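You operate a simulated robot arm through the tools that you are given. There is no shell and no other tool. Be economical: measure what you need, move in short steps, check, and stop when the job is done.

You run a simulated two-armed robot. Do the job below in one go: nothing can be reset, and whatever is moved stays where it is left.

Task
Run the green board through the gluing machine at coat 20.
Fine: cover shut before it runs, one pass; switch it off after; the board stays on the pad.

Only the result counts: the job must be done as asked and must still hold three seconds after the hand-in. Knocking over, shifting, dropping, spilling or breaking anything else fails it. A push-on lid holds only when it is set on centred and level and pressed home; a screw cap is set on level and turned clockwise until tight.

Robot
Two 7-joint arms with fingered hands on one trunk, on a base that drives. Base frame: it is fixed to the floor where the robot stands at the start and does not move with it; the origin is under the middle of the robot, x ahead of it, y to its left, z up; the surface under the hand at the start is at about z = 0.85. Readings come in m, rad, newtons and seconds.
The left shoulder is at the start at [0.012, 0.185, 1.401], the right one opposite. With the tool pointing down near the work surface each hand reaches from about 0.1 to 0.72 m from the robot's upright axis, wherever it stands, measured 20 degrees to its own side. Places, roughly: black pad on the machine bed [0.4, 0.1, 0.9]; blue machine cover [0.6, 0.1, 1.1]; gluing machine [0.5, 0, 1]; green roller button [0.5, -0.2, 0.9]; grey switch [0.3, -0.2, 0.9]; machine bed [0.4, 0.1, 0.9]; white glue tray [0.5, 0.1, 1]; yellow coat dial [0.6, -0.2, 0.9]. Payload 4 kg a hand.
Tool frame (each hand has its own): the origin (TCP) lies between the finger pads and is the grasp point; the fingertips stand 0.026 m ahead of it; z points along the fingers, y is the line along which they close. Largest opening 0.132 m; the body of the gripper starts 0.073 m behind the TCP. The gripper is a hand of 3 fingers: y runs from the thumb to the fingers, the wrist lies at [0, 0, -0.224] in the tool frame, and closing takes about 1.5 s.
Orientation is that of the tool frame in the base frame, as a unit quaternion [w, x, y, z]. With the fingers straight down and closing along the base's y, the tool's x points along the base's -x, its y along +y and its z along -z.

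Tools
- The arms move only by the tool arm_command. It takes "left_plan", "right_plan" or both (then of equal length, played together; a hand with none holds still); each is a list of rows, each a list of 7 numbers: the opening in per cent of the stroke, from 0 (shut) to 100 (fully open), then the shift along the base's x, y, z in m, then the turn, a rotation vector about the base's x, y, z in degrees. In form: [[claw, tx, ty, tz, ax, ay, az], ...]. A call has 1 to 10 rows; each row is the pose to reach, as a shift and turn from the pose commanded when the call began. Rows are played at 5 a second. More than 0.05 m and 0.15 rad between two rows, or a gripper value outside its range, and nothing of the call is played. Where a pose cannot be reached the arm comes as near as it can. A force on the tool above 40 N (or 10 N above the force at the start of the call, whichever is more), or a blocked arm, ends the call early, and 0.2 s more pass. Each finger travels about 0.072 m/s and halts on what it meets, pressing with about 27 N; the grip force reading is that of the motor and also rises with nothing between the fingers. The clock runs only during rows and for 0.2 s after the last one: add rows that repeat a pose to give the fingers time. It gives the time, the measured TCP pose, the force on the tool (base axes), the opening and the grip force at its end, in the units of the frame above (readings bear some noise), with the torque about the TCP (base axes, N m) and any sound that the robot's microphone picked up.
- Cameras (640 x 400 px; columns grow to the right, rows downward): "scene" is now at [0.0747, -0.019, 1.6184]; the picture's right is [-0.23, -0.97, 0.00], its down [-0.67, 0.16, -0.73] and it looks along [0.71, -0.17, -0.69] (base axes); focal length 214 px, centre (320, 200). "left" rides on the left gripper at [-0.062, 0.003, -0.092] in its tool frame; the picture's right is [-0.05, -1.00, 0.00], its down [0.83, -0.04, -0.56] and it looks along [0.55, -0.03, 0.83] (tool axes); focal length 230 px, centre (320, 200). "right" rides on the right gripper at [0.062, 0.003, -0.092] in its tool frame; the picture's right is [-0.05, 1.00, 0.00], its down [-0.83, -0.04, -0.56] and it looks along [-0.55, -0.03, 0.83] (tool axes); focal length 230 px, centre (320, 200).
- snapshot(camera): a new picture of that camera. No time passes.
- raise_lower(by): slides the trunk up (or, below 0, down) by that many m; the arms and the scene camera ride with it, the base frame stays. It gives what a move gives, with no picture.
- drive_base(legs): drives the robot by 1 to 6 legs, each [ahead, left, turn to the left] in m, m and rad, along the robot's own axes; the way and the turn of a leg run together, so that a leg with both is an arc; at most 1.5 m and 3.142 rad a leg. The arms and the cameras ride along, it lands a little off, and it stops where it bumps. It gives what a move gives.
- set_grasp(shape, hand): the hand has 3 fingers and takes this shape, open, in about a second: jaw (thumb against the fingers, like two jaws); tri (thumb and two fingers); tip (a fingertip pinch); poke (one finger out to press); point (the index stretched); flat (the hand flat); cup (the hand cupped); fist (a fist). The gripper value then closes the fingers along that shape, each until it touches; the sizes above hold for jaw. It gives what a move gives, with no picture.
- aim_head(pan, tilt): turns the head with the scene camera to pan (to the left, within 1.501 rad either way) and tilt (down, from -0.506 to 1.204), counted from straight ahead of the robot. It gives what a move gives.
- probe_pixels(camera, pixels): for up to 12 pixels [column, row] of the newest picture of that camera ("zoom" is the newest enlarged one), the place [x, y, z] in the base frame of the surface seen there, good to about 0.002 m. No time passes.
- close_up(camera, box): a new picture of the part [left, top, right, bottom] of that camera's present view, enlarged. No time passes.
- job_done(): hands the job in; it is judged then, once.

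Work in short steps. Measure before you move; look again where a grasp or a placing could have gone wrong, and mend it. You have 80 turns and 70 pictures in all, those below and enlarged ones among them. Open the grippers and draw the arms clear of the work before you hand the job in, unless the task says otherwise; then end with one line.

The tools are called after "Call:" as a command line: name --argument value ..., lists and objects as JSON in quotes. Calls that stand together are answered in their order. arm_command: Moves the arms, as the interface text tells. Its arguments: {"type":"object","properties":{"left_plan":{"type":"array","items":{"type":"array","items":{"type":"number"}}},"right_plan":{"type":"array","items":{"type":"array","items":{"type":"number"}}}},"required":[]} The other tools are called the same way: raise_lower (by) slides the trunk up or down; set_grasp (shape, hand) gives the hand a shape; drive_base (legs) drives the base; aim_head (pan, tilt) turns the head that bears the scene camera; snapshot (camera) takes a picture; probe_pixels (camera, pixels) gives the place of the surface under pixels of a picture; close_up (camera, box) takes an enlarged picture of a part of a camera's view; job_done () hands the job in.

At the start:

```text
time_s: 0.0
left_tcp_pos: [0.4846, 0.069, 1.3015]
left_tool_rot: [0.001, 0.0, 1.0, 0.001]
left_ft_force: [0.8, -0.2, -0.5]
left_torque: [-0.02, 0.01, 0.02]
left_width: 0.132
left_finger_force: 0.0
left_shape: jaw
right_tcp_pos: [0.4565, -0.2523, 1.3844]
right_tool_rot: [0.0, 0.0, 1.0, -0.001]
right_ft_force: [0.0, -1.0, 0.4]
right_torque: [-0.01, 0.04, -0.02]
right_width: 0.1319
right_finger_force: 0.0
right_shape: jaw
trunk travel left (down, up): [-0.425, 0.037]
robot x, y, heading: [-0.0021, -0.0059, -0.001]
head pan, tilt: [-0.236, 0.75]
```

scene: 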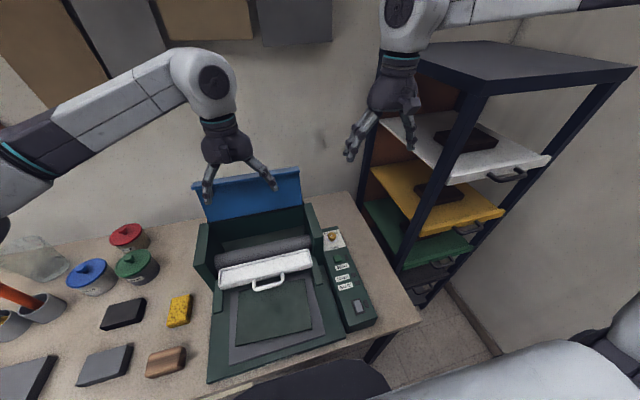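
right: 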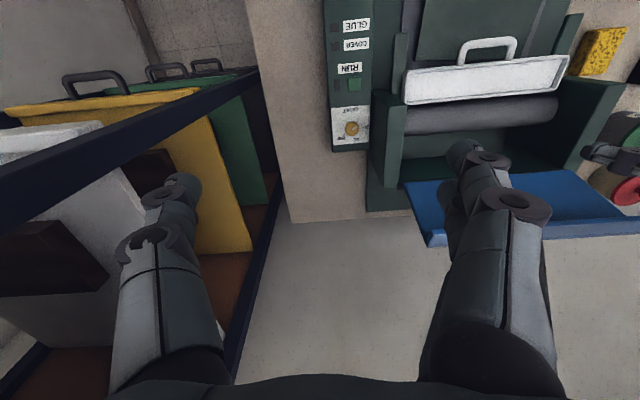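
left: 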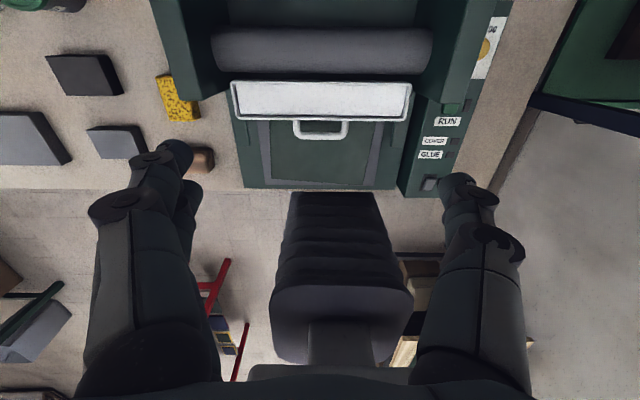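

I start with enlarged views of the machine and its panel to learn its state.

Call:
close_up --camera "scene" --box '[190, 160, 390, 390]'

Call:
close_up --camera "scene" --box '[310, 220, 390, 330]'

Call:
close_up --camera "right" --box '[310, 0, 390, 160]'

Call:
close_up --camera "scene" --box '[0, 200, 220, 400]'

```text
1.74 times, centred on (290, 275) of scene
```

zoom: 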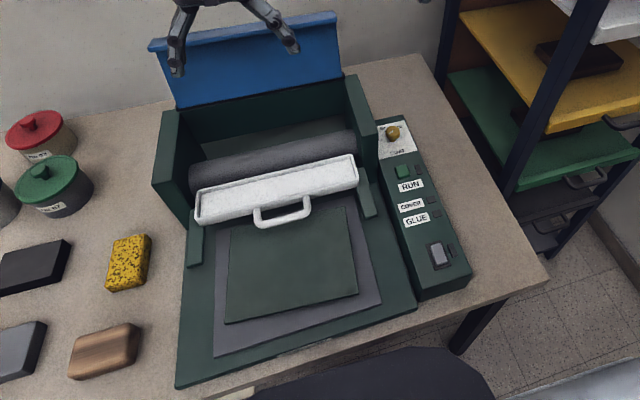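

```text
3.64 times, centred on (350, 275) of scene
```

zoom: 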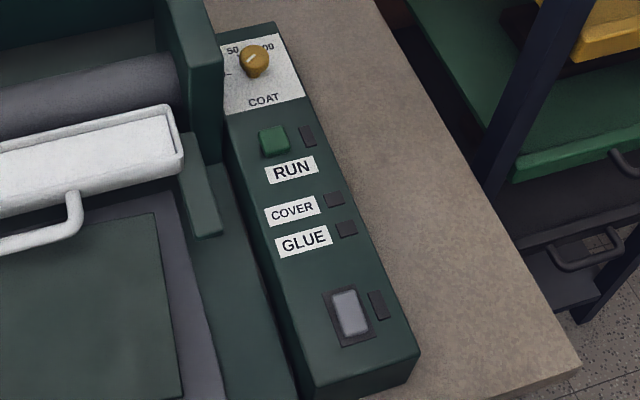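

```text
2.50 times, centred on (350, 80) of right
```

zoom: 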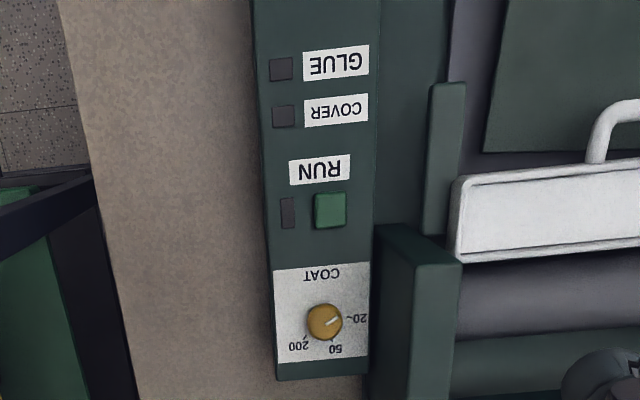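

```text
2.00 times, centred on (110, 300) of scene
```

zoom: 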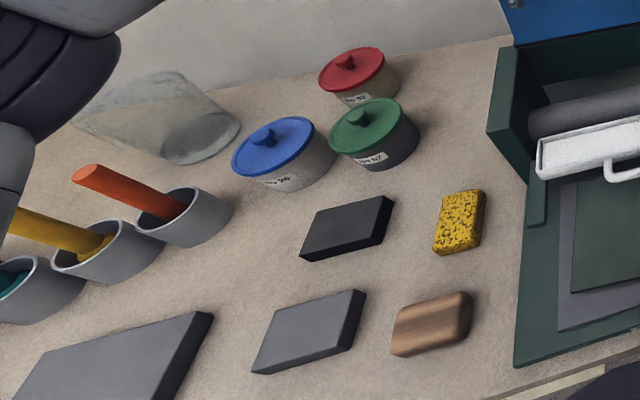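

The panel shows a dial near 20 (to be verified), RUN button, COVER and GLUE lamps, and a rocker switch. I probe key points of the machine.

Call:
snapshot --camera "scene"

Call:
probe_pixels --camera "scene" --pixels '[[275, 310], [316, 315], [336, 330], [265, 285], [255, 272], [222, 284], [309, 258], [265, 247], [250, 195], [196, 186], [298, 171], [330, 300]]'

Call:
probe_pixels --camera "scene" --pixels '[[332, 236], [340, 267], [359, 307], [348, 266], [365, 305], [330, 225], [345, 245], [375, 322], [347, 331], [320, 250], [320, 220], [204, 260]]'

Call:
close_up --camera "scene" --box '[315, 222, 355, 262]'

Call:
close_up --camera "right" --box '[330, 100, 374, 148]'

```text
62 pictures are left
```

scene: 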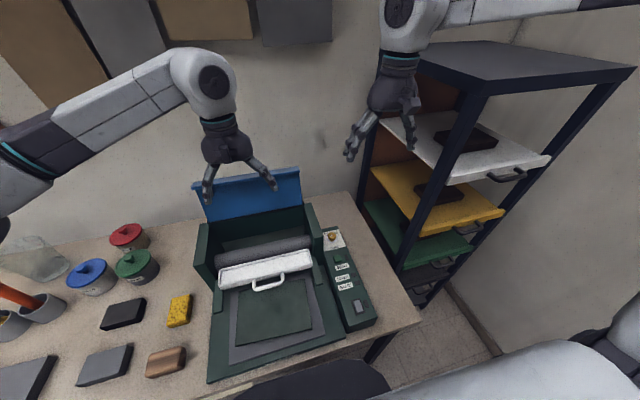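

```text
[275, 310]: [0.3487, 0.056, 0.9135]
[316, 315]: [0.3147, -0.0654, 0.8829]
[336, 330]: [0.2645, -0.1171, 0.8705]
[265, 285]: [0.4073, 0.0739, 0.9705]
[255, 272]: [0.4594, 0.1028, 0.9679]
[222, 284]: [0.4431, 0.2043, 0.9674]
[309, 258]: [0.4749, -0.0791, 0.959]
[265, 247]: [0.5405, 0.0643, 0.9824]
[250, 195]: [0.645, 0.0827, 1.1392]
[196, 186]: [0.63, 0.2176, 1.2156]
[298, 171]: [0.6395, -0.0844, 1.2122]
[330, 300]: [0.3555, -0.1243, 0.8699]
```

```text
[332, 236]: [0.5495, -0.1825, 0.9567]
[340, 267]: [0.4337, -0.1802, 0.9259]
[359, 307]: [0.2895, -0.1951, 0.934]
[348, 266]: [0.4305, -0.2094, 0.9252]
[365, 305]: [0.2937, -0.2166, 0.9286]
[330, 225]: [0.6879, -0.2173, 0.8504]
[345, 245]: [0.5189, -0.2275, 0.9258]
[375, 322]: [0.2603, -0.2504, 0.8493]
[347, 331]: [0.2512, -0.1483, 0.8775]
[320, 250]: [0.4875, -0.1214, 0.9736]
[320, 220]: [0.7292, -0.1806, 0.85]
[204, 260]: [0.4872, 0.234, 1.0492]
```

```text
10.00 times, centred on (335, 242) of scene
```

zoom: 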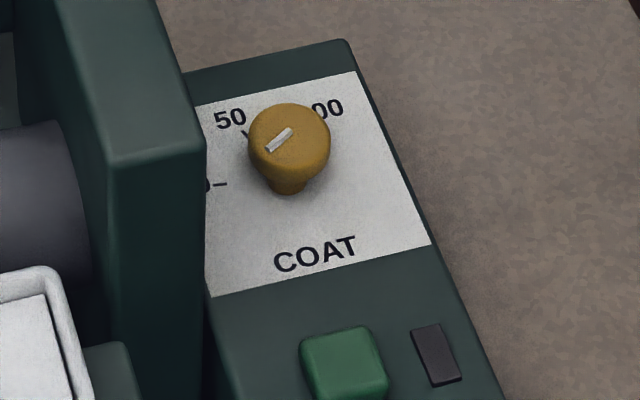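

```text
8.33 times, centred on (352, 124) of right
```

zoom: 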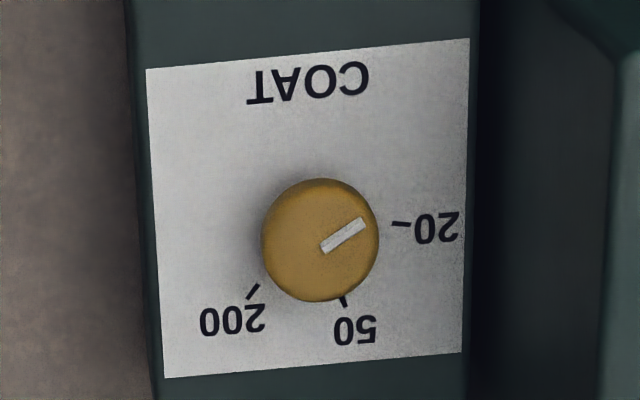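

The knob mark points about 30° past the 20 tick (towards the robot), so the dial needs turning clockwise. I move the right hand above the dial, turning it so the fingers close along x.

Call:
arm_command --right_plan '[[100, 0.009, 0.007, -0.02, 0, 0, 8], [100, 0.018, 0.014, -0.04, 0, 0, 16], [100, 0.027, 0.021, -0.06, 0, 0, 24], [100, 0.036, 0.028, -0.08, 0, 0, 32], [100, 0.045, 0.035, -0.1, 0, 0, 40], [100, 0.054, 0.042, -0.12, 0, 0, 48], [100, 0.063, 0.049, -0.14, 0, 0, 56], [100, 0.072, 0.056, -0.16, 0, 0, 64], [100, 0.081, 0.063, -0.18, 0, 0, 72], [100, 0.093, 0.07, -0.2, 0, 0, 80]]'

Call:
snapshot --camera "right"

Call:
snapshot --camera "scene"

```text
time_s: 2.2
left_tcp_pos: [0.4856, 0.0688, 1.3008]
left_tool_rot: [0.0, 0.0, 1.0, 0.0]
left_ft_force: [0.1, 0.1, 0.0]
left_torque: [-0.02, 0.05, 0.02]
left_width: 0.1321
left_finger_force: 0.1
left_shape: jaw
right_tcp_pos: [0.5497, -0.1822, 1.1848]
right_tool_rot: [0.001, -0.644, 0.765, 0.0]
right_ft_force: [0.2, -0.1, -0.2]
right_torque: [0.0, 0.02, -0.01]
right_width: 0.1318
right_finger_force: 0.1
right_shape: jaw
trunk travel left (down, up): [-0.425, 0.037]
robot x, y, heading: [-0.0005, 0.0009, -0.001]
head pan, tilt: [-0.236, 0.75]
```

```text
59 pictures are left
```

right: 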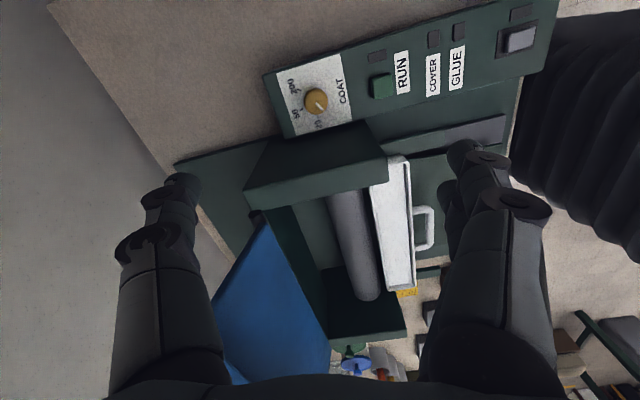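

```text
58 pictures are left
```

scene: 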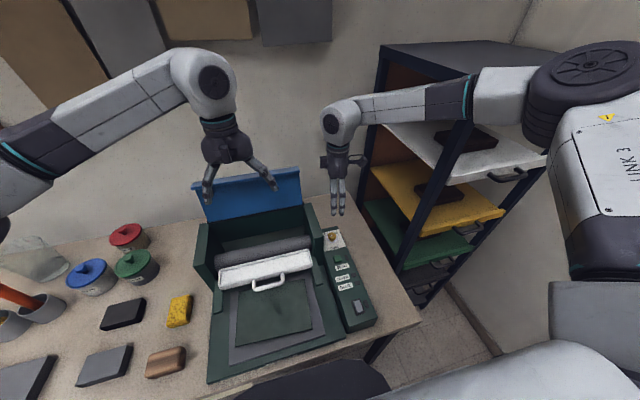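

The dial is at (317,100) in the right view. I enlarge it and probe the tick ends, mark ends and knob centre to get the angles.

Call:
close_up --camera "right" --box '[272, 60, 352, 140]'

Call:
close_up --camera "right" --box '[360, 140, 460, 300]'

```text
5.00 times, centred on (312, 100) of right
```

zoom: 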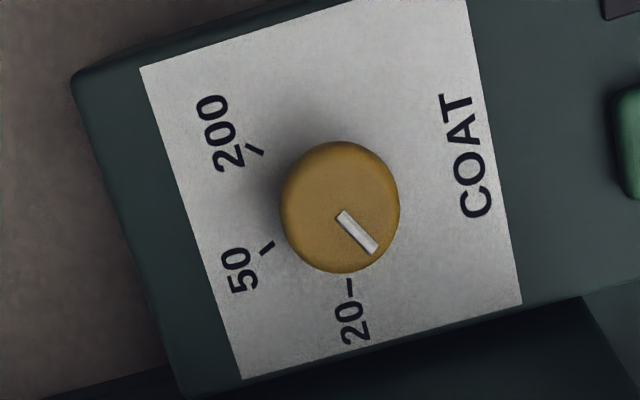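

```text
2.50 times, centred on (410, 220) of right
```

zoom: 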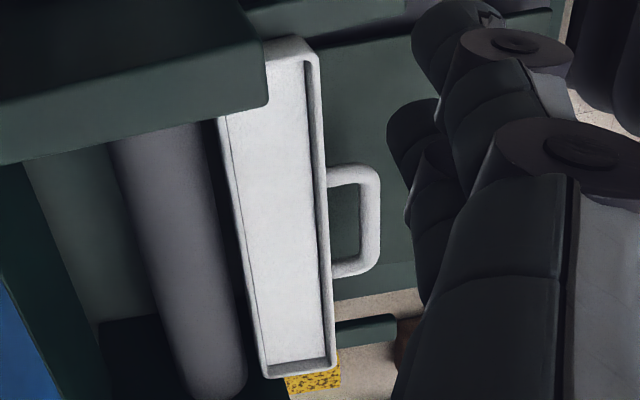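

I probe the mark ends, ticks and the knob top through the right view.

Call:
probe_pixels --camera "right" --pixels '[[316.2, 102.6], [322.8, 110], [317.2, 116], [317.2, 119.6], [310.8, 108.6], [308.4, 110.8], [308.8, 90.8], [305.4, 89.4], [315.6, 99], [380, 86]]'

Call:
probe_pixels --camera "scene" --pixels '[[298, 190], [240, 194], [305, 215], [282, 270], [265, 289], [222, 264]]'

```text
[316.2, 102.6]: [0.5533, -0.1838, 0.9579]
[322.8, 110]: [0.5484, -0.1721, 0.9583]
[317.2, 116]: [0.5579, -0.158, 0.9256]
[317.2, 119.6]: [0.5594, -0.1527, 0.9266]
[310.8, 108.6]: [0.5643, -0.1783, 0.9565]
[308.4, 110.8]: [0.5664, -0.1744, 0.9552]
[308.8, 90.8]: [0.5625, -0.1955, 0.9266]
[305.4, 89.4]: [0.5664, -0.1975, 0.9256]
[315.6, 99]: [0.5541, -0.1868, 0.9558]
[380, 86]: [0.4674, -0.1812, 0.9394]
```

```text
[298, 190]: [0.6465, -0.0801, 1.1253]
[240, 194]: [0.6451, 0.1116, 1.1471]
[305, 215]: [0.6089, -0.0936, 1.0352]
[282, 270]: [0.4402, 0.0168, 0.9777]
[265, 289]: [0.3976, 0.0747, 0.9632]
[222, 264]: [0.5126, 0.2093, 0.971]
```

From the tick lines the dial axis is about (0.553,-0.186), and the mark must go about 40° clockwise. I turn the hand another +40° and lower it over the dial with a narrowed opening.

Call:
arm_command --right_plan '[[90, 0.001, -0.001, -0.025, 0, 0, 8], [80, 0.002, -0.002, -0.05, 0, 0, 16], [70, 0.003, -0.003, -0.075, 0, 0, 24], [60, 0.003, -0.004, -0.1, 0, 0, 32], [50, 0.003, -0.004, -0.125, 0, 0, 40], [50, 0.003, -0.004, -0.15, 0, 0, 40], [50, 0.003, -0.004, -0.17, 0, 0, 40], [50, 0.003, -0.004, -0.17, 0, 0, 40]]'

Call:
snapshot --camera "right"

Call:
close_up --camera "scene" --box '[290, 140, 390, 280]'

```text
time_s: 4.0
left_tcp_pos: [0.4845, 0.0689, 1.3018]
left_tool_rot: [0.0, 0.0, 1.0, 0.0]
left_ft_force: [-0.8, -0.6, 0.0]
left_torque: [0.02, 0.0, 0.01]
left_width: 0.1317
left_finger_force: 0.1
left_shape: jaw
right_tcp_pos: [0.5163, -0.2182, 1.0579]
right_tool_rot: [0.0, 0.866, -0.5, -0.001]
right_ft_force: [-0.4, -0.2, -0.3]
right_torque: [0.0, 0.01, 0.0]
right_width: 0.0664
right_finger_force: 0.1
right_shape: jaw
right hand out of reach, approached as far as the arm can: row 2, 3, 4, 5, 6, 7, 8
trunk travel left (down, up): [-0.425, 0.037]
robot x, y, heading: [0.0005, -0.0024, -0.0]
head pan, tilt: [-0.236, 0.75]
```

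```text
55 pictures are left
```

right: 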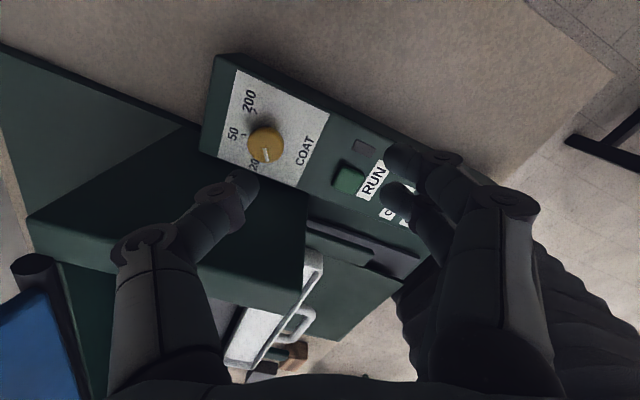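

```text
2.86 times, centred on (340, 210) of scene
```

zoom: 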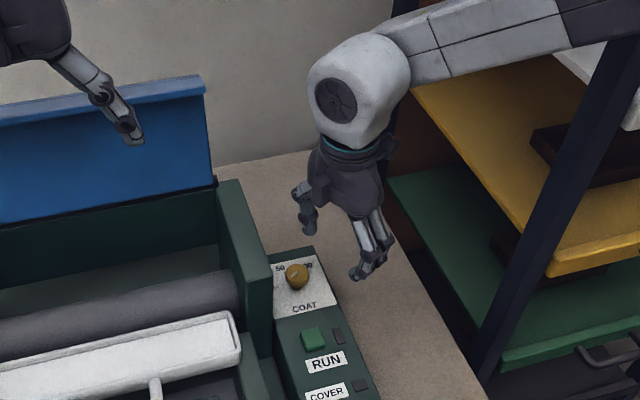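

At this yaw the arm falls short by about 4 cm. I lift the hand, then lower the trunk 0.15 m to bring the shoulder closer.

Call:
arm_command --right_plan '[[50, -0.01, 0, 0.04, 0, 0, 0], [50, -0.02, 0, 0.08, 0, 0, 0], [50, -0.03, 0, 0.12, 0, 0, 0], [50, -0.03, 0, 0.16, 0, 0, 0], [50, -0.03, 0, 0.2, 0, 0, 0]]' --left_plan '[[100, 0, 0, 0.04, 0, 0, 0], [100, 0, 0, 0.08, 0, 0, 0], [100, 0, 0, 0.1, 0, 0, 0], [100, 0, 0, 0.1, 0, 0, 0], [100, 0, 0, 0.1, 0, 0, 0]]'

Call:
raise_lower --by -0.15

```text
time_s: 5.2
left_tcp_pos: [0.4834, 0.0693, 1.4026]
left_tool_rot: [0.0, -0.001, 1.0, 0.0]
left_ft_force: [0.9, 0.1, 0.8]
left_torque: [0.02, -0.04, -0.01]
left_width: 0.132
left_finger_force: 0.2
left_shape: jaw
right_tcp_pos: [0.4846, -0.2167, 1.2568]
right_tool_rot: [0.0, 0.866, -0.5, 0.0]
right_ft_force: [0.0, 0.4, 0.6]
right_torque: [-0.02, -0.04, -0.01]
right_width: 0.0667
right_finger_force: 0.0
right_shape: jaw
trunk travel left (down, up): [-0.425, 0.037]
robot x, y, heading: [0.0005, 0.0011, 0.001]
head pan, tilt: [-0.236, 0.75]
```

```text
time_s: 7.0
left_tcp_pos: [0.4838, 0.068, 1.2523]
left_tool_rot: [-0.001, 0.0, 1.0, 0.001]
left_ft_force: [-1.0, 0.0, -0.2]
left_torque: [-0.02, -0.02, 0.0]
left_width: 0.1322
left_finger_force: 0.0
left_shape: jaw
right_tcp_pos: [0.4842, -0.218, 1.1067]
right_tool_rot: [0.0, 0.866, -0.5, 0.0]
right_ft_force: [0.6, 0.0, 0.0]
right_torque: [0.0, -0.01, 0.0]
right_width: 0.0664
right_finger_force: 0.1
right_shape: jaw
trunk travel left (down, up): [-0.275, 0.187]
robot x, y, heading: [-0.0005, 0.0008, -0.001]
head pan, tilt: [-0.236, 0.75]
```

Trunk is lowered; I try again to bring the hand over the dial, at z 1.02.

Call:
arm_command --right_plan '[[45, 0.025, 0.011, 0, 0, 0, 0], [45, 0.05, 0.022, 0, 0, 0, 0], [45, 0.069, 0.032, -0.02, 0, 0, 0], [45, 0.069, 0.032, -0.05, 0, 0, 0], [45, 0.069, 0.032, -0.087, 0, 0, 0]]'

Call:
snapshot --camera "right"

Call:
close_up --camera "scene" --box '[290, 110, 390, 250]'

```text
time_s: 8.2
left_tcp_pos: [0.4841, 0.0685, 1.2511]
left_tool_rot: [-0.002, 0.0, 1.0, 0.0]
left_ft_force: [0.9, -0.5, -0.4]
left_torque: [0.0, 0.01, 0.0]
left_width: 0.1318
left_finger_force: 0.0
left_shape: jaw
right_tcp_pos: [0.5555, -0.1873, 1.0204]
right_tool_rot: [-0.001, 0.866, -0.501, -0.001]
right_ft_force: [0.8, 1.6, -0.4]
right_torque: [-0.01, 0.0, 0.02]
right_width: 0.0603
right_finger_force: 0.1
right_shape: jaw
trunk travel left (down, up): [-0.275, 0.187]
robot x, y, heading: [-0.0008, -0.0008, 0.002]
head pan, tilt: [-0.236, 0.75]
```

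```text
53 pictures are left
```

right: 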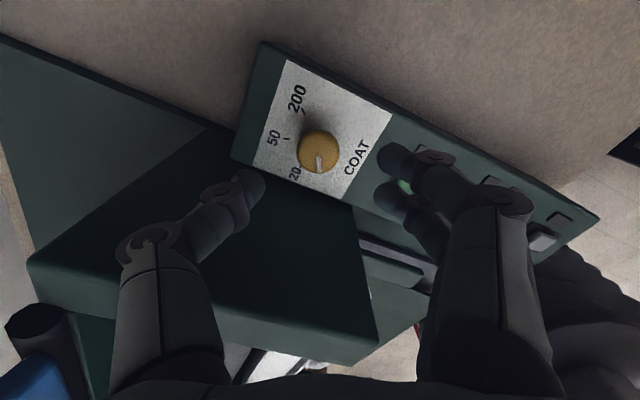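

```text
2.86 times, centred on (340, 180) of scene
```

zoom: 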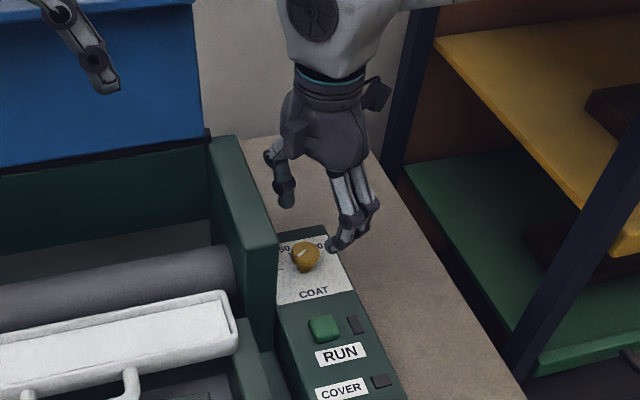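

Reached. I probe the knob top's rim in this view to confirm its centre, along with fingertip positions.

Call:
probe_pixels --camera "right" --pixels '[[318, 146], [303, 146], [335, 146], [318, 134], [318, 165], [255, 172], [390, 155], [378, 190], [240, 250], [372, 250], [320, 155], [317, 169]]'

Call:
close_up --camera "right" --box '[240, 50, 400, 210]'

```text
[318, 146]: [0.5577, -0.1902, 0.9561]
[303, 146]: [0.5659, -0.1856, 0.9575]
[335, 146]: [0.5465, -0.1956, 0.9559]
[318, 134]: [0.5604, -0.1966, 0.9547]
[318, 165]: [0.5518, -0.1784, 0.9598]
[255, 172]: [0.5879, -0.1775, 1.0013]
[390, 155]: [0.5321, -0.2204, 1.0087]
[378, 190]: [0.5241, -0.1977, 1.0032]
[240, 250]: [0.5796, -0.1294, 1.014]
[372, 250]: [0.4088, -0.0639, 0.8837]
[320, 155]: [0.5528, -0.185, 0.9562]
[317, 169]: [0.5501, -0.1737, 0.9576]
```

```text
2.50 times, centred on (320, 130) of right
```

zoom: 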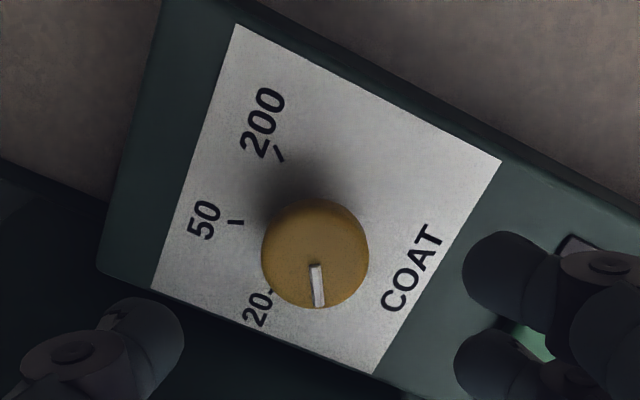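

The knob centre matches the TCP at (0.555,-0.187). I descend to z 0.960 and close on it.

Call:
arm_command --right_plan '[[45, 0, 0, -0.03, 0, 0, 0], [45, 0, 0, -0.06, 0, 0, 0], [30, 0, 0, -0.06, 0, 0, 0], [10, 0, 0, -0.06, 0, 0, 0], [10, 0, 0, -0.06, 0, 0, 0], [10, 0, 0, -0.06, 0, 0, 0]]'

Call:
close_up --camera "right" --box '[200, 50, 440, 250]'

```text
time_s: 9.6
left_tcp_pos: [0.4853, 0.068, 1.2515]
left_tool_rot: [-0.001, 0.0, 1.0, 0.001]
left_ft_force: [-0.1, -0.8, 0.8]
left_torque: [0.02, 0.0, 0.02]
left_width: 0.132
left_finger_force: 0.0
left_shape: jaw
right_tcp_pos: [0.5552, -0.1877, 0.9589]
right_tool_rot: [0.001, 0.866, -0.5, 0.0]
right_ft_force: [3.8, 0.7, -7.3]
right_torque: [-0.01, -0.03, -0.02]
right_width: 0.0201
right_finger_force: 27.3
right_shape: jaw
trunk travel left (down, up): [-0.275, 0.187]
robot x, y, heading: [0.0037, -0.0003, -0.003]
head pan, tilt: [-0.236, 0.75]
```

```text
2.00 times, centred on (320, 150) of right
```

zoom: 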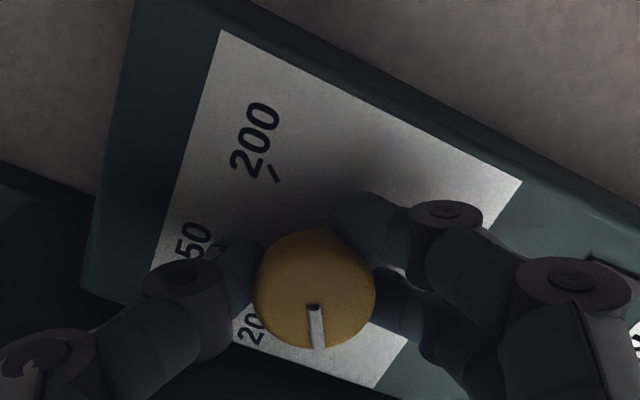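

The knob is held. I turn the hand 40° clockwise.

Call:
arm_command --right_plan '[[10, 0, 0, 0, 0, 0, -8], [10, 0, 0, 0, 0, 0, -16], [10, 0, 0, 0, 0, 0, -24], [10, 0, 0, 0, 0, 0, -32], [10, 0, 0, 0, 0, 0, -40], [10, 0, 0, 0, 0, 0, -40]]'

Call:
close_up --camera "right" --box '[200, 30, 440, 230]'

```text
time_s: 10.9
left_tcp_pos: [0.484, 0.069, 1.2513]
left_tool_rot: [0.0, 0.0, 1.0, 0.0]
left_ft_force: [0.1, -0.2, -0.7]
left_torque: [0.0, -0.03, 0.0]
left_width: 0.1319
left_finger_force: 0.0
left_shape: jaw
right_tcp_pos: [0.554, -0.1865, 0.9592]
right_tool_rot: [0.0, -0.642, 0.767, 0.001]
right_ft_force: [-6.2, 0.8, -11.3]
right_torque: [0.03, 0.13, -0.02]
right_width: 0.0194
right_finger_force: 26.8
right_shape: jaw
trunk travel left (down, up): [-0.275, 0.187]
robot x, y, heading: [-0.0023, -0.0037, -0.002]
head pan, tilt: [-0.236, 0.75]
```

```text
2.00 times, centred on (320, 130) of right
```

zoom: 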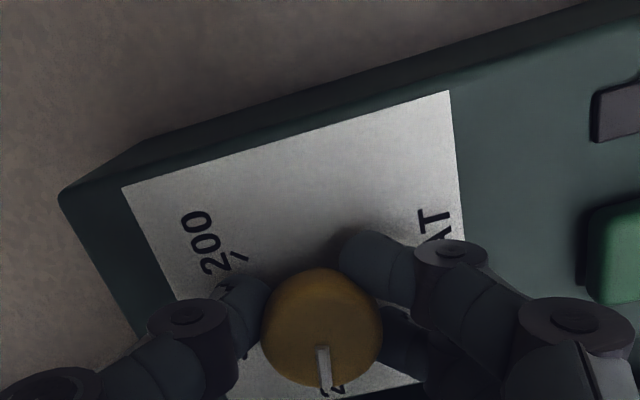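

The mark is now close to the 20 tick. I open, rise and check the angle.

Call:
arm_command --right_plan '[[30, 0, 0, 0, 0, 0, 0], [50, 0, 0, 0, 0, 0, 0], [50, 0, 0, 0.04, 0, 0, 0], [50, 0, 0, 0.08, 0, 0, 0], [50, 0, -0.03, 0.12, 0, 0, 0], [50, 0, -0.06, 0.12, 0, 0, 0]]'

Call:
close_up --camera "right" --box '[260, 60, 400, 260]'

```text
time_s: 12.3
left_tcp_pos: [0.485, 0.067, 1.2521]
left_tool_rot: [0.0, 0.0, 1.0, 0.0]
left_ft_force: [-0.1, -0.3, 0.2]
left_torque: [0.02, 0.0, 0.0]
left_width: 0.1318
left_finger_force: 0.0
left_shape: jaw
right_tcp_pos: [0.5555, -0.2496, 1.0794]
right_tool_rot: [0.001, -0.643, 0.766, 0.0]
right_ft_force: [0.3, 0.2, -0.4]
right_torque: [0.04, -0.01, -0.03]
right_width: 0.0655
right_finger_force: 0.0
right_shape: jaw
trunk travel left (down, up): [-0.275, 0.187]
robot x, y, heading: [-0.0002, -0.0003, -0.001]
head pan, tilt: [-0.236, 0.75]
```

```text
2.00 times, centred on (330, 160) of right
```

zoom: 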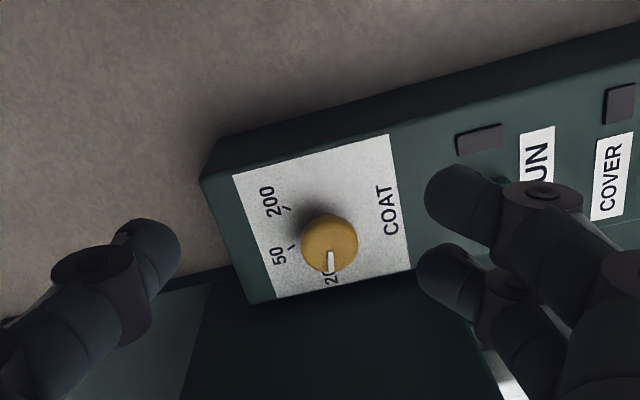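

I raise the hand to the earlier viewing pose, for a like-for-like check of the dial.

Call:
arm_command --right_plan '[[50, -0.002, 0.03, 0.04, 0, 0, 0], [50, -0.005, 0.067, 0.08, 0, 0, 0], [50, -0.005, 0.067, 0.106, 0, 0, 0]]'

Call:
close_up --camera "right" --box '[280, 70, 350, 135]'

```text
refused: row 2 steps farther than a row can; nothing moved
```

```text
6.15 times, centred on (315, 102) of right
```

zoom: 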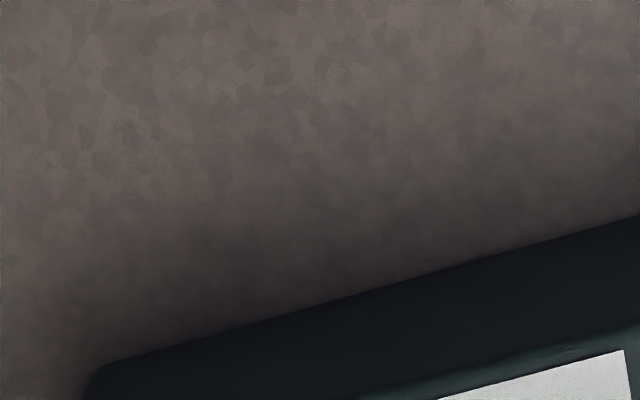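

The step was too long; I split it.

Call:
arm_command --right_plan '[[50, -0.002, 0.02, 0.03, 0, 0, 0], [50, -0.004, 0.045, 0.06, 0, 0, 0], [50, -0.005, 0.067, 0.085, 0, 0, 0], [50, -0.005, 0.067, 0.106, 0, 0, 0]]'

Call:
close_up --camera "right" --box '[280, 70, 350, 135]'

```text
time_s: 13.3
left_tcp_pos: [0.4832, 0.0694, 1.2532]
left_tool_rot: [0.0, -0.001, 1.0, 0.001]
left_ft_force: [-0.1, -0.6, 1.0]
left_torque: [0.01, 0.03, 0.05]
left_width: 0.132
left_finger_force: 0.0
left_shape: jaw
right_tcp_pos: [0.5474, -0.1789, 1.1872]
right_tool_rot: [0.001, -0.643, 0.766, 0.001]
right_ft_force: [0.7, 0.3, 0.2]
right_torque: [-0.03, -0.01, 0.0]
right_width: 0.0653
right_finger_force: 0.2
right_shape: jaw
trunk travel left (down, up): [-0.275, 0.187]
robot x, y, heading: [0.0024, 0.0005, -0.002]
head pan, tilt: [-0.236, 0.75]
```

```text
6.15 times, centred on (315, 102) of right
```

zoom: 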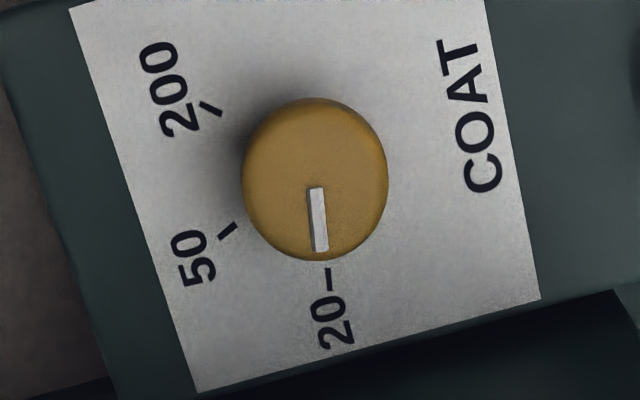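

The mark lines up with the 20 tick within ~2°. Next is the power switch: I turn the hand back towards yaw 0 while moving above (0.29,-0.195), then take the poke shape.

Call:
arm_command --right_plan '[[50, -0.03, 0, 0, 0, 0, -8], [50, -0.06, 0, 0, 0, 0, -16], [50, -0.09, 0, 0, 0, 0, -24], [50, -0.12, 0, 0, 0, 0, -32], [50, -0.15, 0, 0, 0, 0, -40], [50, -0.18, -0.01, 0, 0, 0, -48], [50, -0.21, -0.015, -0.02, 0, 0, -56], [50, -0.24, -0.015, -0.04, 0, 0, -64], [50, -0.255, -0.015, -0.05, 0, 0, -72], [50, -0.257, -0.015, -0.06, 0, 0, -80]]'

Call:
set_grasp --shape "poke" --hand "right"

Call:
snapshot --camera "right"

Call:
snapshot --camera "scene"

```text
time_s: 15.6
left_tcp_pos: [0.4844, 0.069, 1.2507]
left_tool_rot: [0.0, 0.001, 1.0, 0.001]
left_ft_force: [0.3, 0.2, 0.3]
left_torque: [0.0, -0.01, -0.01]
left_width: 0.132
left_finger_force: 0.0
left_shape: jaw
right_tcp_pos: [0.2914, -0.194, 1.1253]
right_tool_rot: [0.001, 0.002, 1.0, 0.0]
right_ft_force: [-0.3, 0.2, -0.2]
right_torque: [-0.02, -0.02, -0.02]
right_width: 0.0654
right_finger_force: 0.1
right_shape: jaw
trunk travel left (down, up): [-0.275, 0.187]
robot x, y, heading: [-0.002, -0.0029, 0.001]
head pan, tilt: [-0.236, 0.75]
```

```text
time_s: 16.4
left_tcp_pos: [0.4843, 0.0689, 1.2509]
left_tool_rot: [0.0, 0.0, 1.0, 0.001]
left_ft_force: [-0.9, -0.1, -0.8]
left_torque: [-0.01, 0.01, -0.02]
left_width: 0.1318
left_finger_force: 0.1
left_shape: jaw
right_tcp_pos: [0.2922, -0.1937, 1.1257]
right_tool_rot: [0.001, 0.0, 1.0, 0.0]
right_ft_force: [0.7, -0.2, 1.2]
right_torque: [0.0, -0.03, 0.0]
right_width: 0.0001
right_finger_force: 0.2
right_shape: poke
trunk travel left (down, up): [-0.275, 0.187]
robot x, y, heading: [0.0001, 0.0014, 0.004]
head pan, tilt: [-0.236, 0.75]
```

```text
45 pictures are left
```

right: 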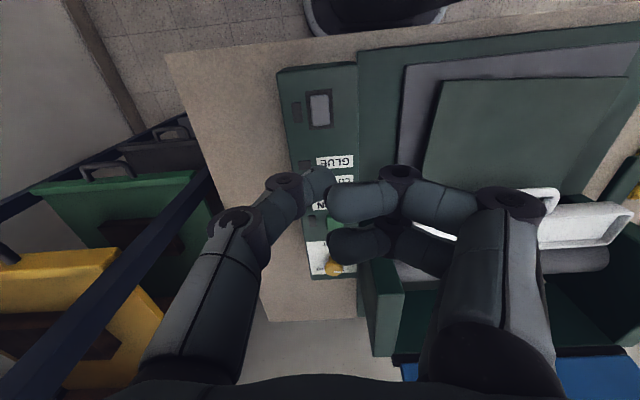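

```text
44 pictures are left
```

scene: 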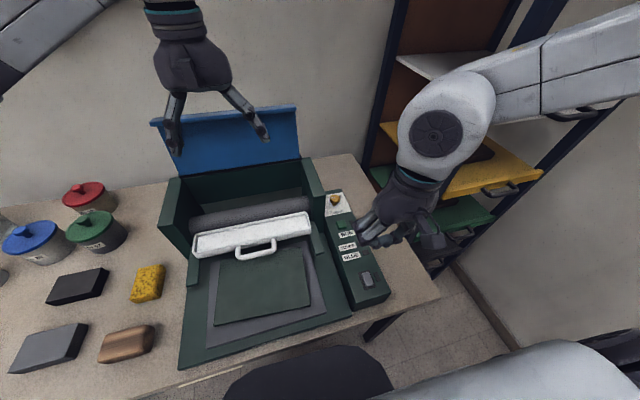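

The poke shape is set. I enlarge the fingertip area and the switch and probe the tip.

Call:
close_up --camera "right" --box '[260, 60, 440, 290]'

Call:
close_up --camera "scene" --box '[330, 160, 470, 310]'

Call:
probe_pixels --camera "right" --pixels '[[320, 182], [345, 203], [345, 245], [320, 108], [320, 95], [320, 122], [298, 112], [312, 110], [328, 110]]'

```text
1.74 times, centred on (350, 175) of right
```

zoom: 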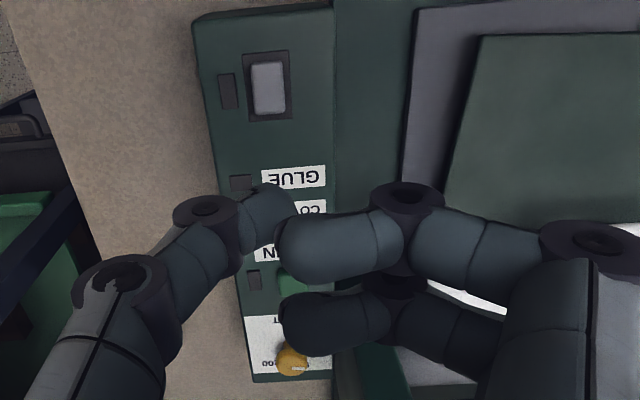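

```text
2.67 times, centred on (400, 235) of scene
```

zoom: 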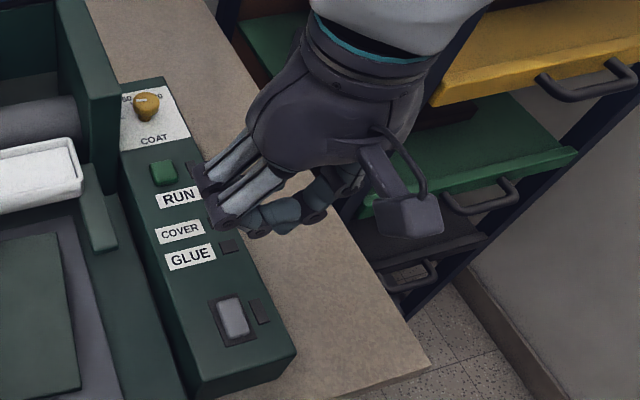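

```text
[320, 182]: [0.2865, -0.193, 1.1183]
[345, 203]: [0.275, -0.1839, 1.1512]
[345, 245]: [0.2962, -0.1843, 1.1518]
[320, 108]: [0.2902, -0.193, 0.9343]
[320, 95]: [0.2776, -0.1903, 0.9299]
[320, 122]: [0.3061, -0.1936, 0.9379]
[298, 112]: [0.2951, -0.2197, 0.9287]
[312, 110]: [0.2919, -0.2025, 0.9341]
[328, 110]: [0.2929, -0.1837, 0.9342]
```

The thumb is the protruding finger, tip near (0.287,-0.193). The rocker is higher at its far end (z 0.938 at x 0.306), so I press there: shift +0.016 and lower most of the way first.

Call:
arm_command --right_plan '[[0, 0.005, 0, -0.04, 0, 0, 0], [0, 0.01, 0, -0.08, 0, 0, 0], [0, 0.016, 0, -0.12, 0, 0, 0], [0, 0.016, 0, -0.14, 0, 0, 0]]'

Call:
snapshot --camera "right"

Call:
close_up --camera "scene" --box '[320, 230, 420, 330]'

```text
time_s: 17.4
left_tcp_pos: [0.4851, 0.0689, 1.2519]
left_tool_rot: [0.0, 0.0, 1.0, 0.0]
left_ft_force: [0.3, -0.4, -0.2]
left_torque: [0.04, 0.02, -0.02]
left_width: 0.1319
left_finger_force: 0.0
left_shape: jaw
right_tcp_pos: [0.3091, -0.1937, 0.9854]
right_tool_rot: [0.0, 0.0, 1.0, 0.0]
right_ft_force: [0.2, 0.2, 0.6]
right_torque: [-0.02, 0.03, 0.01]
right_width: 0.0002
right_finger_force: 0.1
right_shape: poke
trunk travel left (down, up): [-0.275, 0.187]
robot x, y, heading: [-0.0013, 0.0022, -0.0]
head pan, tilt: [-0.236, 0.75]
```

```text
41 pictures are left
```

right: 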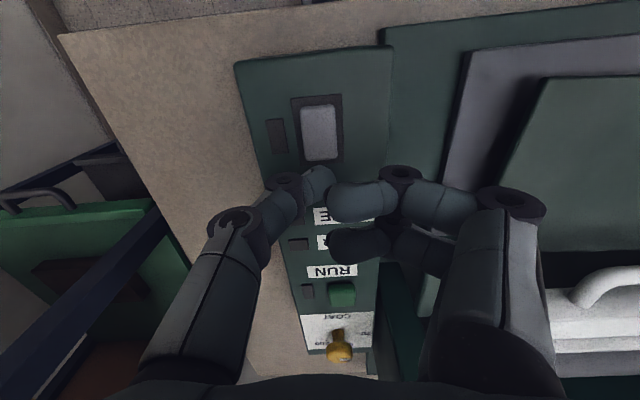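

```text
4.00 times, centred on (370, 280) of scene
```

zoom: 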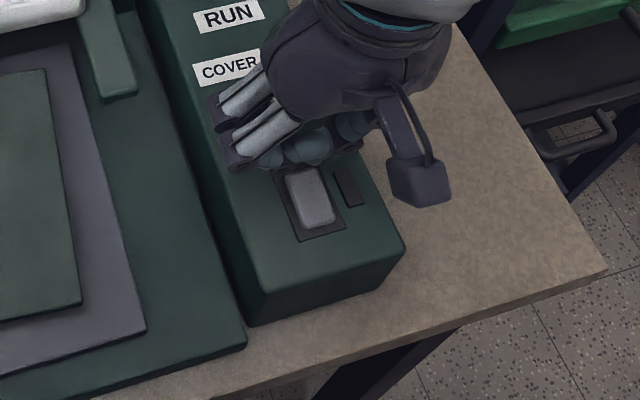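

The thumb tip lies over the rocker's far end. I press down slowly in 4 mm steps and watch the force.

Call:
arm_command --right_plan '[[0, -0.003, 0, -0.01, 0, 0, 0], [0, -0.003, 0, -0.016, 0, 0, 0], [0, -0.003, 0, -0.02, 0, 0, 0], [0, -0.003, 0, -0.024, 0, 0, 0], [0, -0.003, 0, -0.028, 0, 0, 0]]'

Call:
close_up --camera "right" --box '[230, 60, 410, 240]'

```text
time_s: 18.6
left_tcp_pos: [0.4829, 0.0686, 1.2521]
left_tool_rot: [0.001, 0.0, 1.0, 0.0]
left_ft_force: [-0.7, -0.2, 0.2]
left_torque: [-0.03, 0.0, 0.0]
left_width: 0.1319
left_finger_force: 0.0
left_shape: jaw
right_tcp_pos: [0.3052, -0.1945, 0.9598]
right_tool_rot: [0.005, 0.001, 1.0, 0.0]
right_ft_force: [4.0, -5.9, 29.2]
right_torque: [-0.03, 0.04, 0.07]
right_width: 0.0
right_finger_force: 0.1
right_shape: poke
trunk travel left (down, up): [-0.275, 0.187]
robot x, y, heading: [0.0044, 0.0007, -0.0]
head pan, tilt: [-0.236, 0.75]
```

```text
2.22 times, centred on (320, 150) of right
```

zoom: 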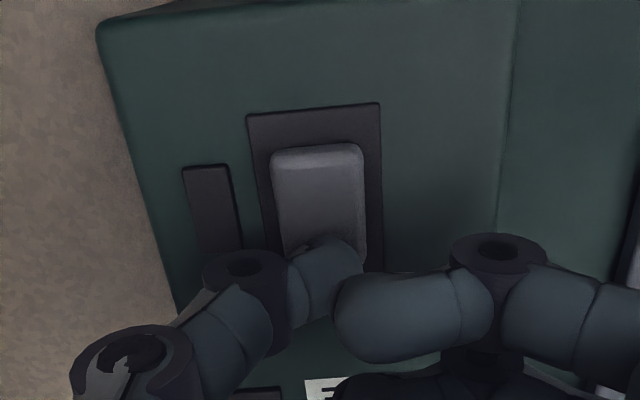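

29 N of contact; no lamp yet visible. I lift and look at the switch and lamps.

Call:
arm_command --right_plan '[[0, 0, -0.02, 0.04, 0, 0, 0], [0, 0, -0.05, 0.08, 0, 0, 0], [0, 0, -0.08, 0.11, 0, 0, 0]]'

Call:
close_up --camera "scene" --box '[310, 170, 410, 320]'

Call:
snapshot --camera "right"

```text
time_s: 19.4
left_tcp_pos: [0.484, 0.0692, 1.2523]
left_tool_rot: [-0.001, 0.0, 1.0, 0.0]
left_ft_force: [0.4, -0.3, 0.3]
left_torque: [0.04, -0.01, -0.02]
left_width: 0.132
left_finger_force: 0.1
left_shape: jaw
right_tcp_pos: [0.3044, -0.2748, 1.0686]
right_tool_rot: [0.0, 0.0, 1.0, 0.002]
right_ft_force: [0.2, 0.6, -0.7]
right_torque: [0.01, 0.0, 0.0]
right_width: 0.0001
right_finger_force: 0.0
right_shape: poke
trunk travel left (down, up): [-0.275, 0.187]
robot x, y, heading: [-0.0028, 0.0039, -0.001]
head pan, tilt: [-0.236, 0.75]
```

```text
2.67 times, centred on (360, 245) of scene
```

zoom: 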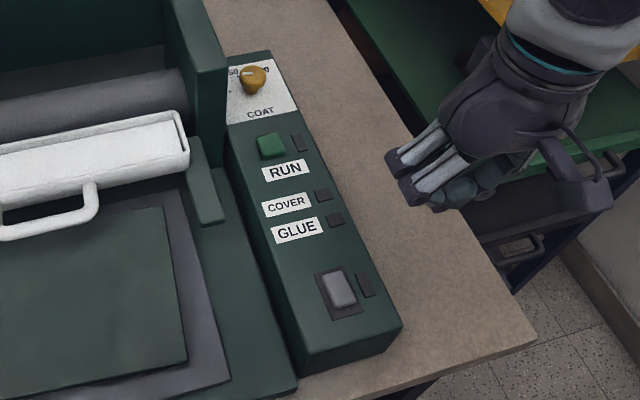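

```text
37 pictures are left
```

right: 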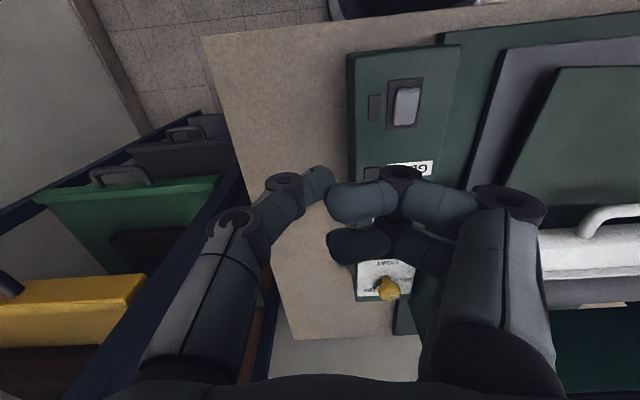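

I probe the rocker's two ends and its surroundings to see whether it rocked.

Call:
probe_pixels --camera "right" --pixels '[[408, 90], [407, 95], [406, 100], [405, 105], [404, 112], [403, 118], [402, 122], [395, 100], [417, 100], [400, 127]]'

Call:
close_up --camera "right" --box '[370, 65, 440, 140]'

```text
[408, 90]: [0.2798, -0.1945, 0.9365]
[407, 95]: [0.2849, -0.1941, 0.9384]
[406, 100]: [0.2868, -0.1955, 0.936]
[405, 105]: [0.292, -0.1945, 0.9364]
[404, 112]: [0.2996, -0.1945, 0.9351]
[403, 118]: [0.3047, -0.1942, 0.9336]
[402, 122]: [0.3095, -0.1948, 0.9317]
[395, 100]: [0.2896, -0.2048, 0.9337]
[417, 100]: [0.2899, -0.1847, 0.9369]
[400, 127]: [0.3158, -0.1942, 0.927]
```

```text
5.33 times, centred on (405, 102) of right
```

zoom: 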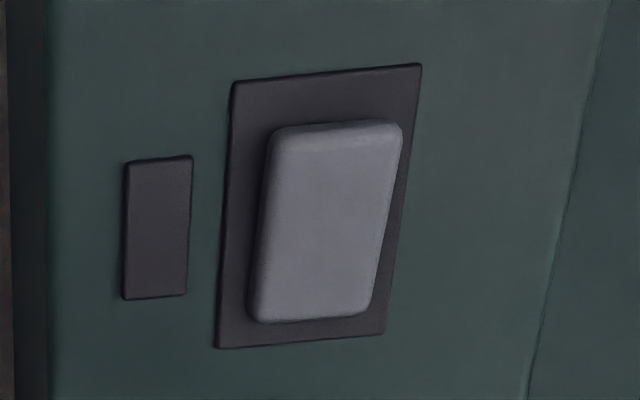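

The slope seems reversed now, yet all lamps are dark. I recheck from the scene view.

Call:
close_up --camera "scene" --box '[345, 255, 395, 305]'

Call:
probe_pixels --camera "zoom" --pixels '[[260, 150], [280, 190], [300, 230], [240, 120], [310, 250], [320, 205], [240, 190], [380, 190]]'

```text
8.00 times, centred on (370, 280) of scene
```

zoom: 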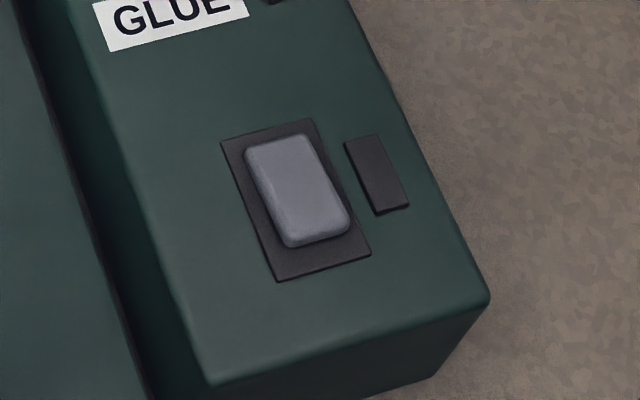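

```text
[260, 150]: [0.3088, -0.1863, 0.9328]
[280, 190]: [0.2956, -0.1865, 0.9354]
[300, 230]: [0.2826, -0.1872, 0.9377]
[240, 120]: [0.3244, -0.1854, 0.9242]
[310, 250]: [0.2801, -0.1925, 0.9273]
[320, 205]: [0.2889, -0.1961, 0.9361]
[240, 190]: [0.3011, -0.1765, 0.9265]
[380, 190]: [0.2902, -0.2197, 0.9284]
```

The rocker has flipped (near end high now, z 0.938). I'll carry on with the cover and recheck the lamps; I probe the cover's top edge, hinge and the wall behind it.

Call:
snapshot --camera "scene"

Call:
probe_pixels --camera "scene" --pixels '[[225, 113], [225, 125], [225, 145], [225, 165], [225, 178], [225, 100], [320, 100], [290, 110], [160, 125], [200, 80], [235, 192], [310, 170]]'

Call:
snapshot --camera "left"

```text
34 pictures are left
```

scene: 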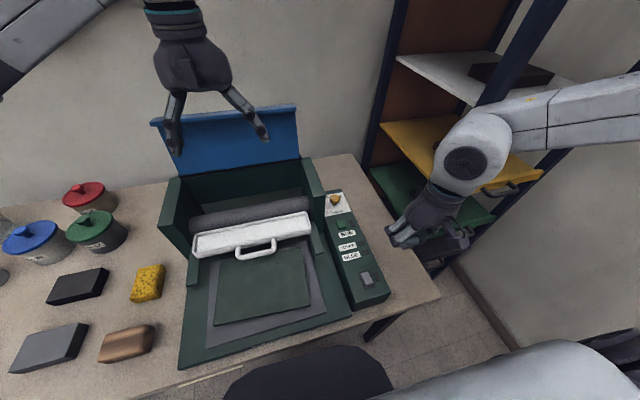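

```text
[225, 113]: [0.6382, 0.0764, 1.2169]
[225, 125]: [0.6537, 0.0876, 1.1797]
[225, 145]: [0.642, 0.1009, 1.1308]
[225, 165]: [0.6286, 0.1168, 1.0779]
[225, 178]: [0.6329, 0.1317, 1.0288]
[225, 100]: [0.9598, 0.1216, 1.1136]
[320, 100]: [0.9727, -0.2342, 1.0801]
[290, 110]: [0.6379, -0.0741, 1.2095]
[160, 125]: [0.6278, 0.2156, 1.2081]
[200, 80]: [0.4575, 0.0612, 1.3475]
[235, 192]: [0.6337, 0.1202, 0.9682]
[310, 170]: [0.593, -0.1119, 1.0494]
```

```text
33 pictures are left
```

left: 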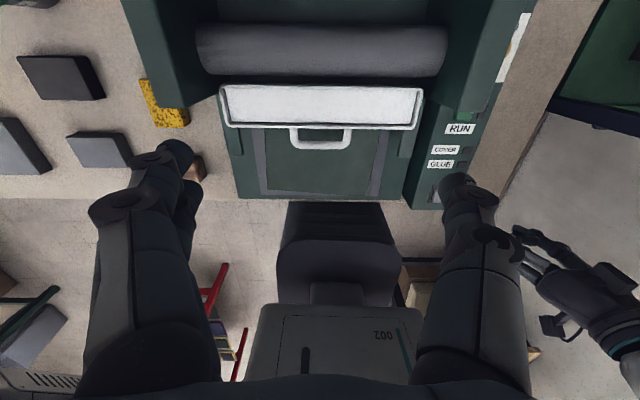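

The cover leans back (foot x≈0.63 at z 1.08, top x≈0.66 at z 1.217), with the wall far behind at 0.96. I take the left hand over the top edge and down behind it.

Call:
arm_command --left_plan '[[60, 0, 0, 0.045, 0, 0, 0], [60, 0.045, 0, 0.06, 0, 0, 0], [60, 0.09, 0, 0.06, 0, 0, 0], [60, 0.135, 0, 0.06, 0, 0, 0], [60, 0.18, 0, 0.06, 0, 0, 0], [60, 0.225, 0, 0.06, 0, 0, 0], [60, 0.225, 0, 0.02, 0, 0, 0], [60, 0.225, 0, -0.02, 0, 0, 0], [60, 0.225, 0, -0.05, 0, 0, 0]]'

Call:
close_up --camera "scene" --box '[120, 0, 360, 200]'

```text
time_s: 21.4
left_tcp_pos: [0.7081, 0.0726, 1.2011]
left_tool_rot: [0.001, -0.001, 1.0, 0.0]
left_ft_force: [-0.5, 0.5, -0.3]
left_torque: [-0.02, 0.06, 0.02]
left_width: 0.0795
left_finger_force: 0.1
left_shape: jaw
left hand out of reach, approached as far as the arm can: row 6, 7, 8
right_tcp_pos: [0.3064, -0.2749, 1.0672]
right_tool_rot: [-0.001, 0.0, 1.0, 0.0]
right_ft_force: [0.5, 0.4, 0.6]
right_torque: [-0.02, 0.05, -0.03]
right_width: 0.0
right_finger_force: 0.0
right_shape: poke
trunk travel left (down, up): [-0.275, 0.187]
robot x, y, heading: [0.0013, -0.0013, 0.003]
head pan, tilt: [-0.236, 0.75]
```

```text
2.00 times, centred on (240, 100) of scene
```

zoom: 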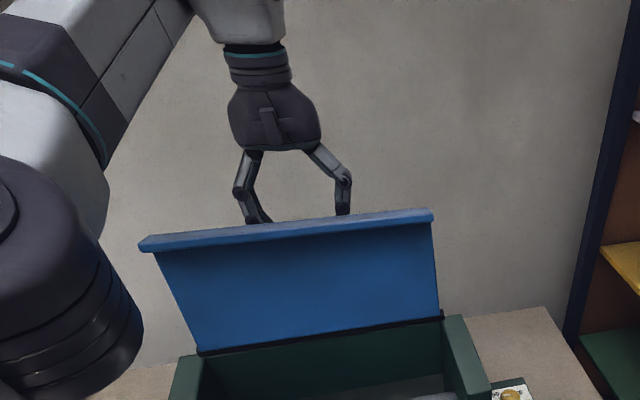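

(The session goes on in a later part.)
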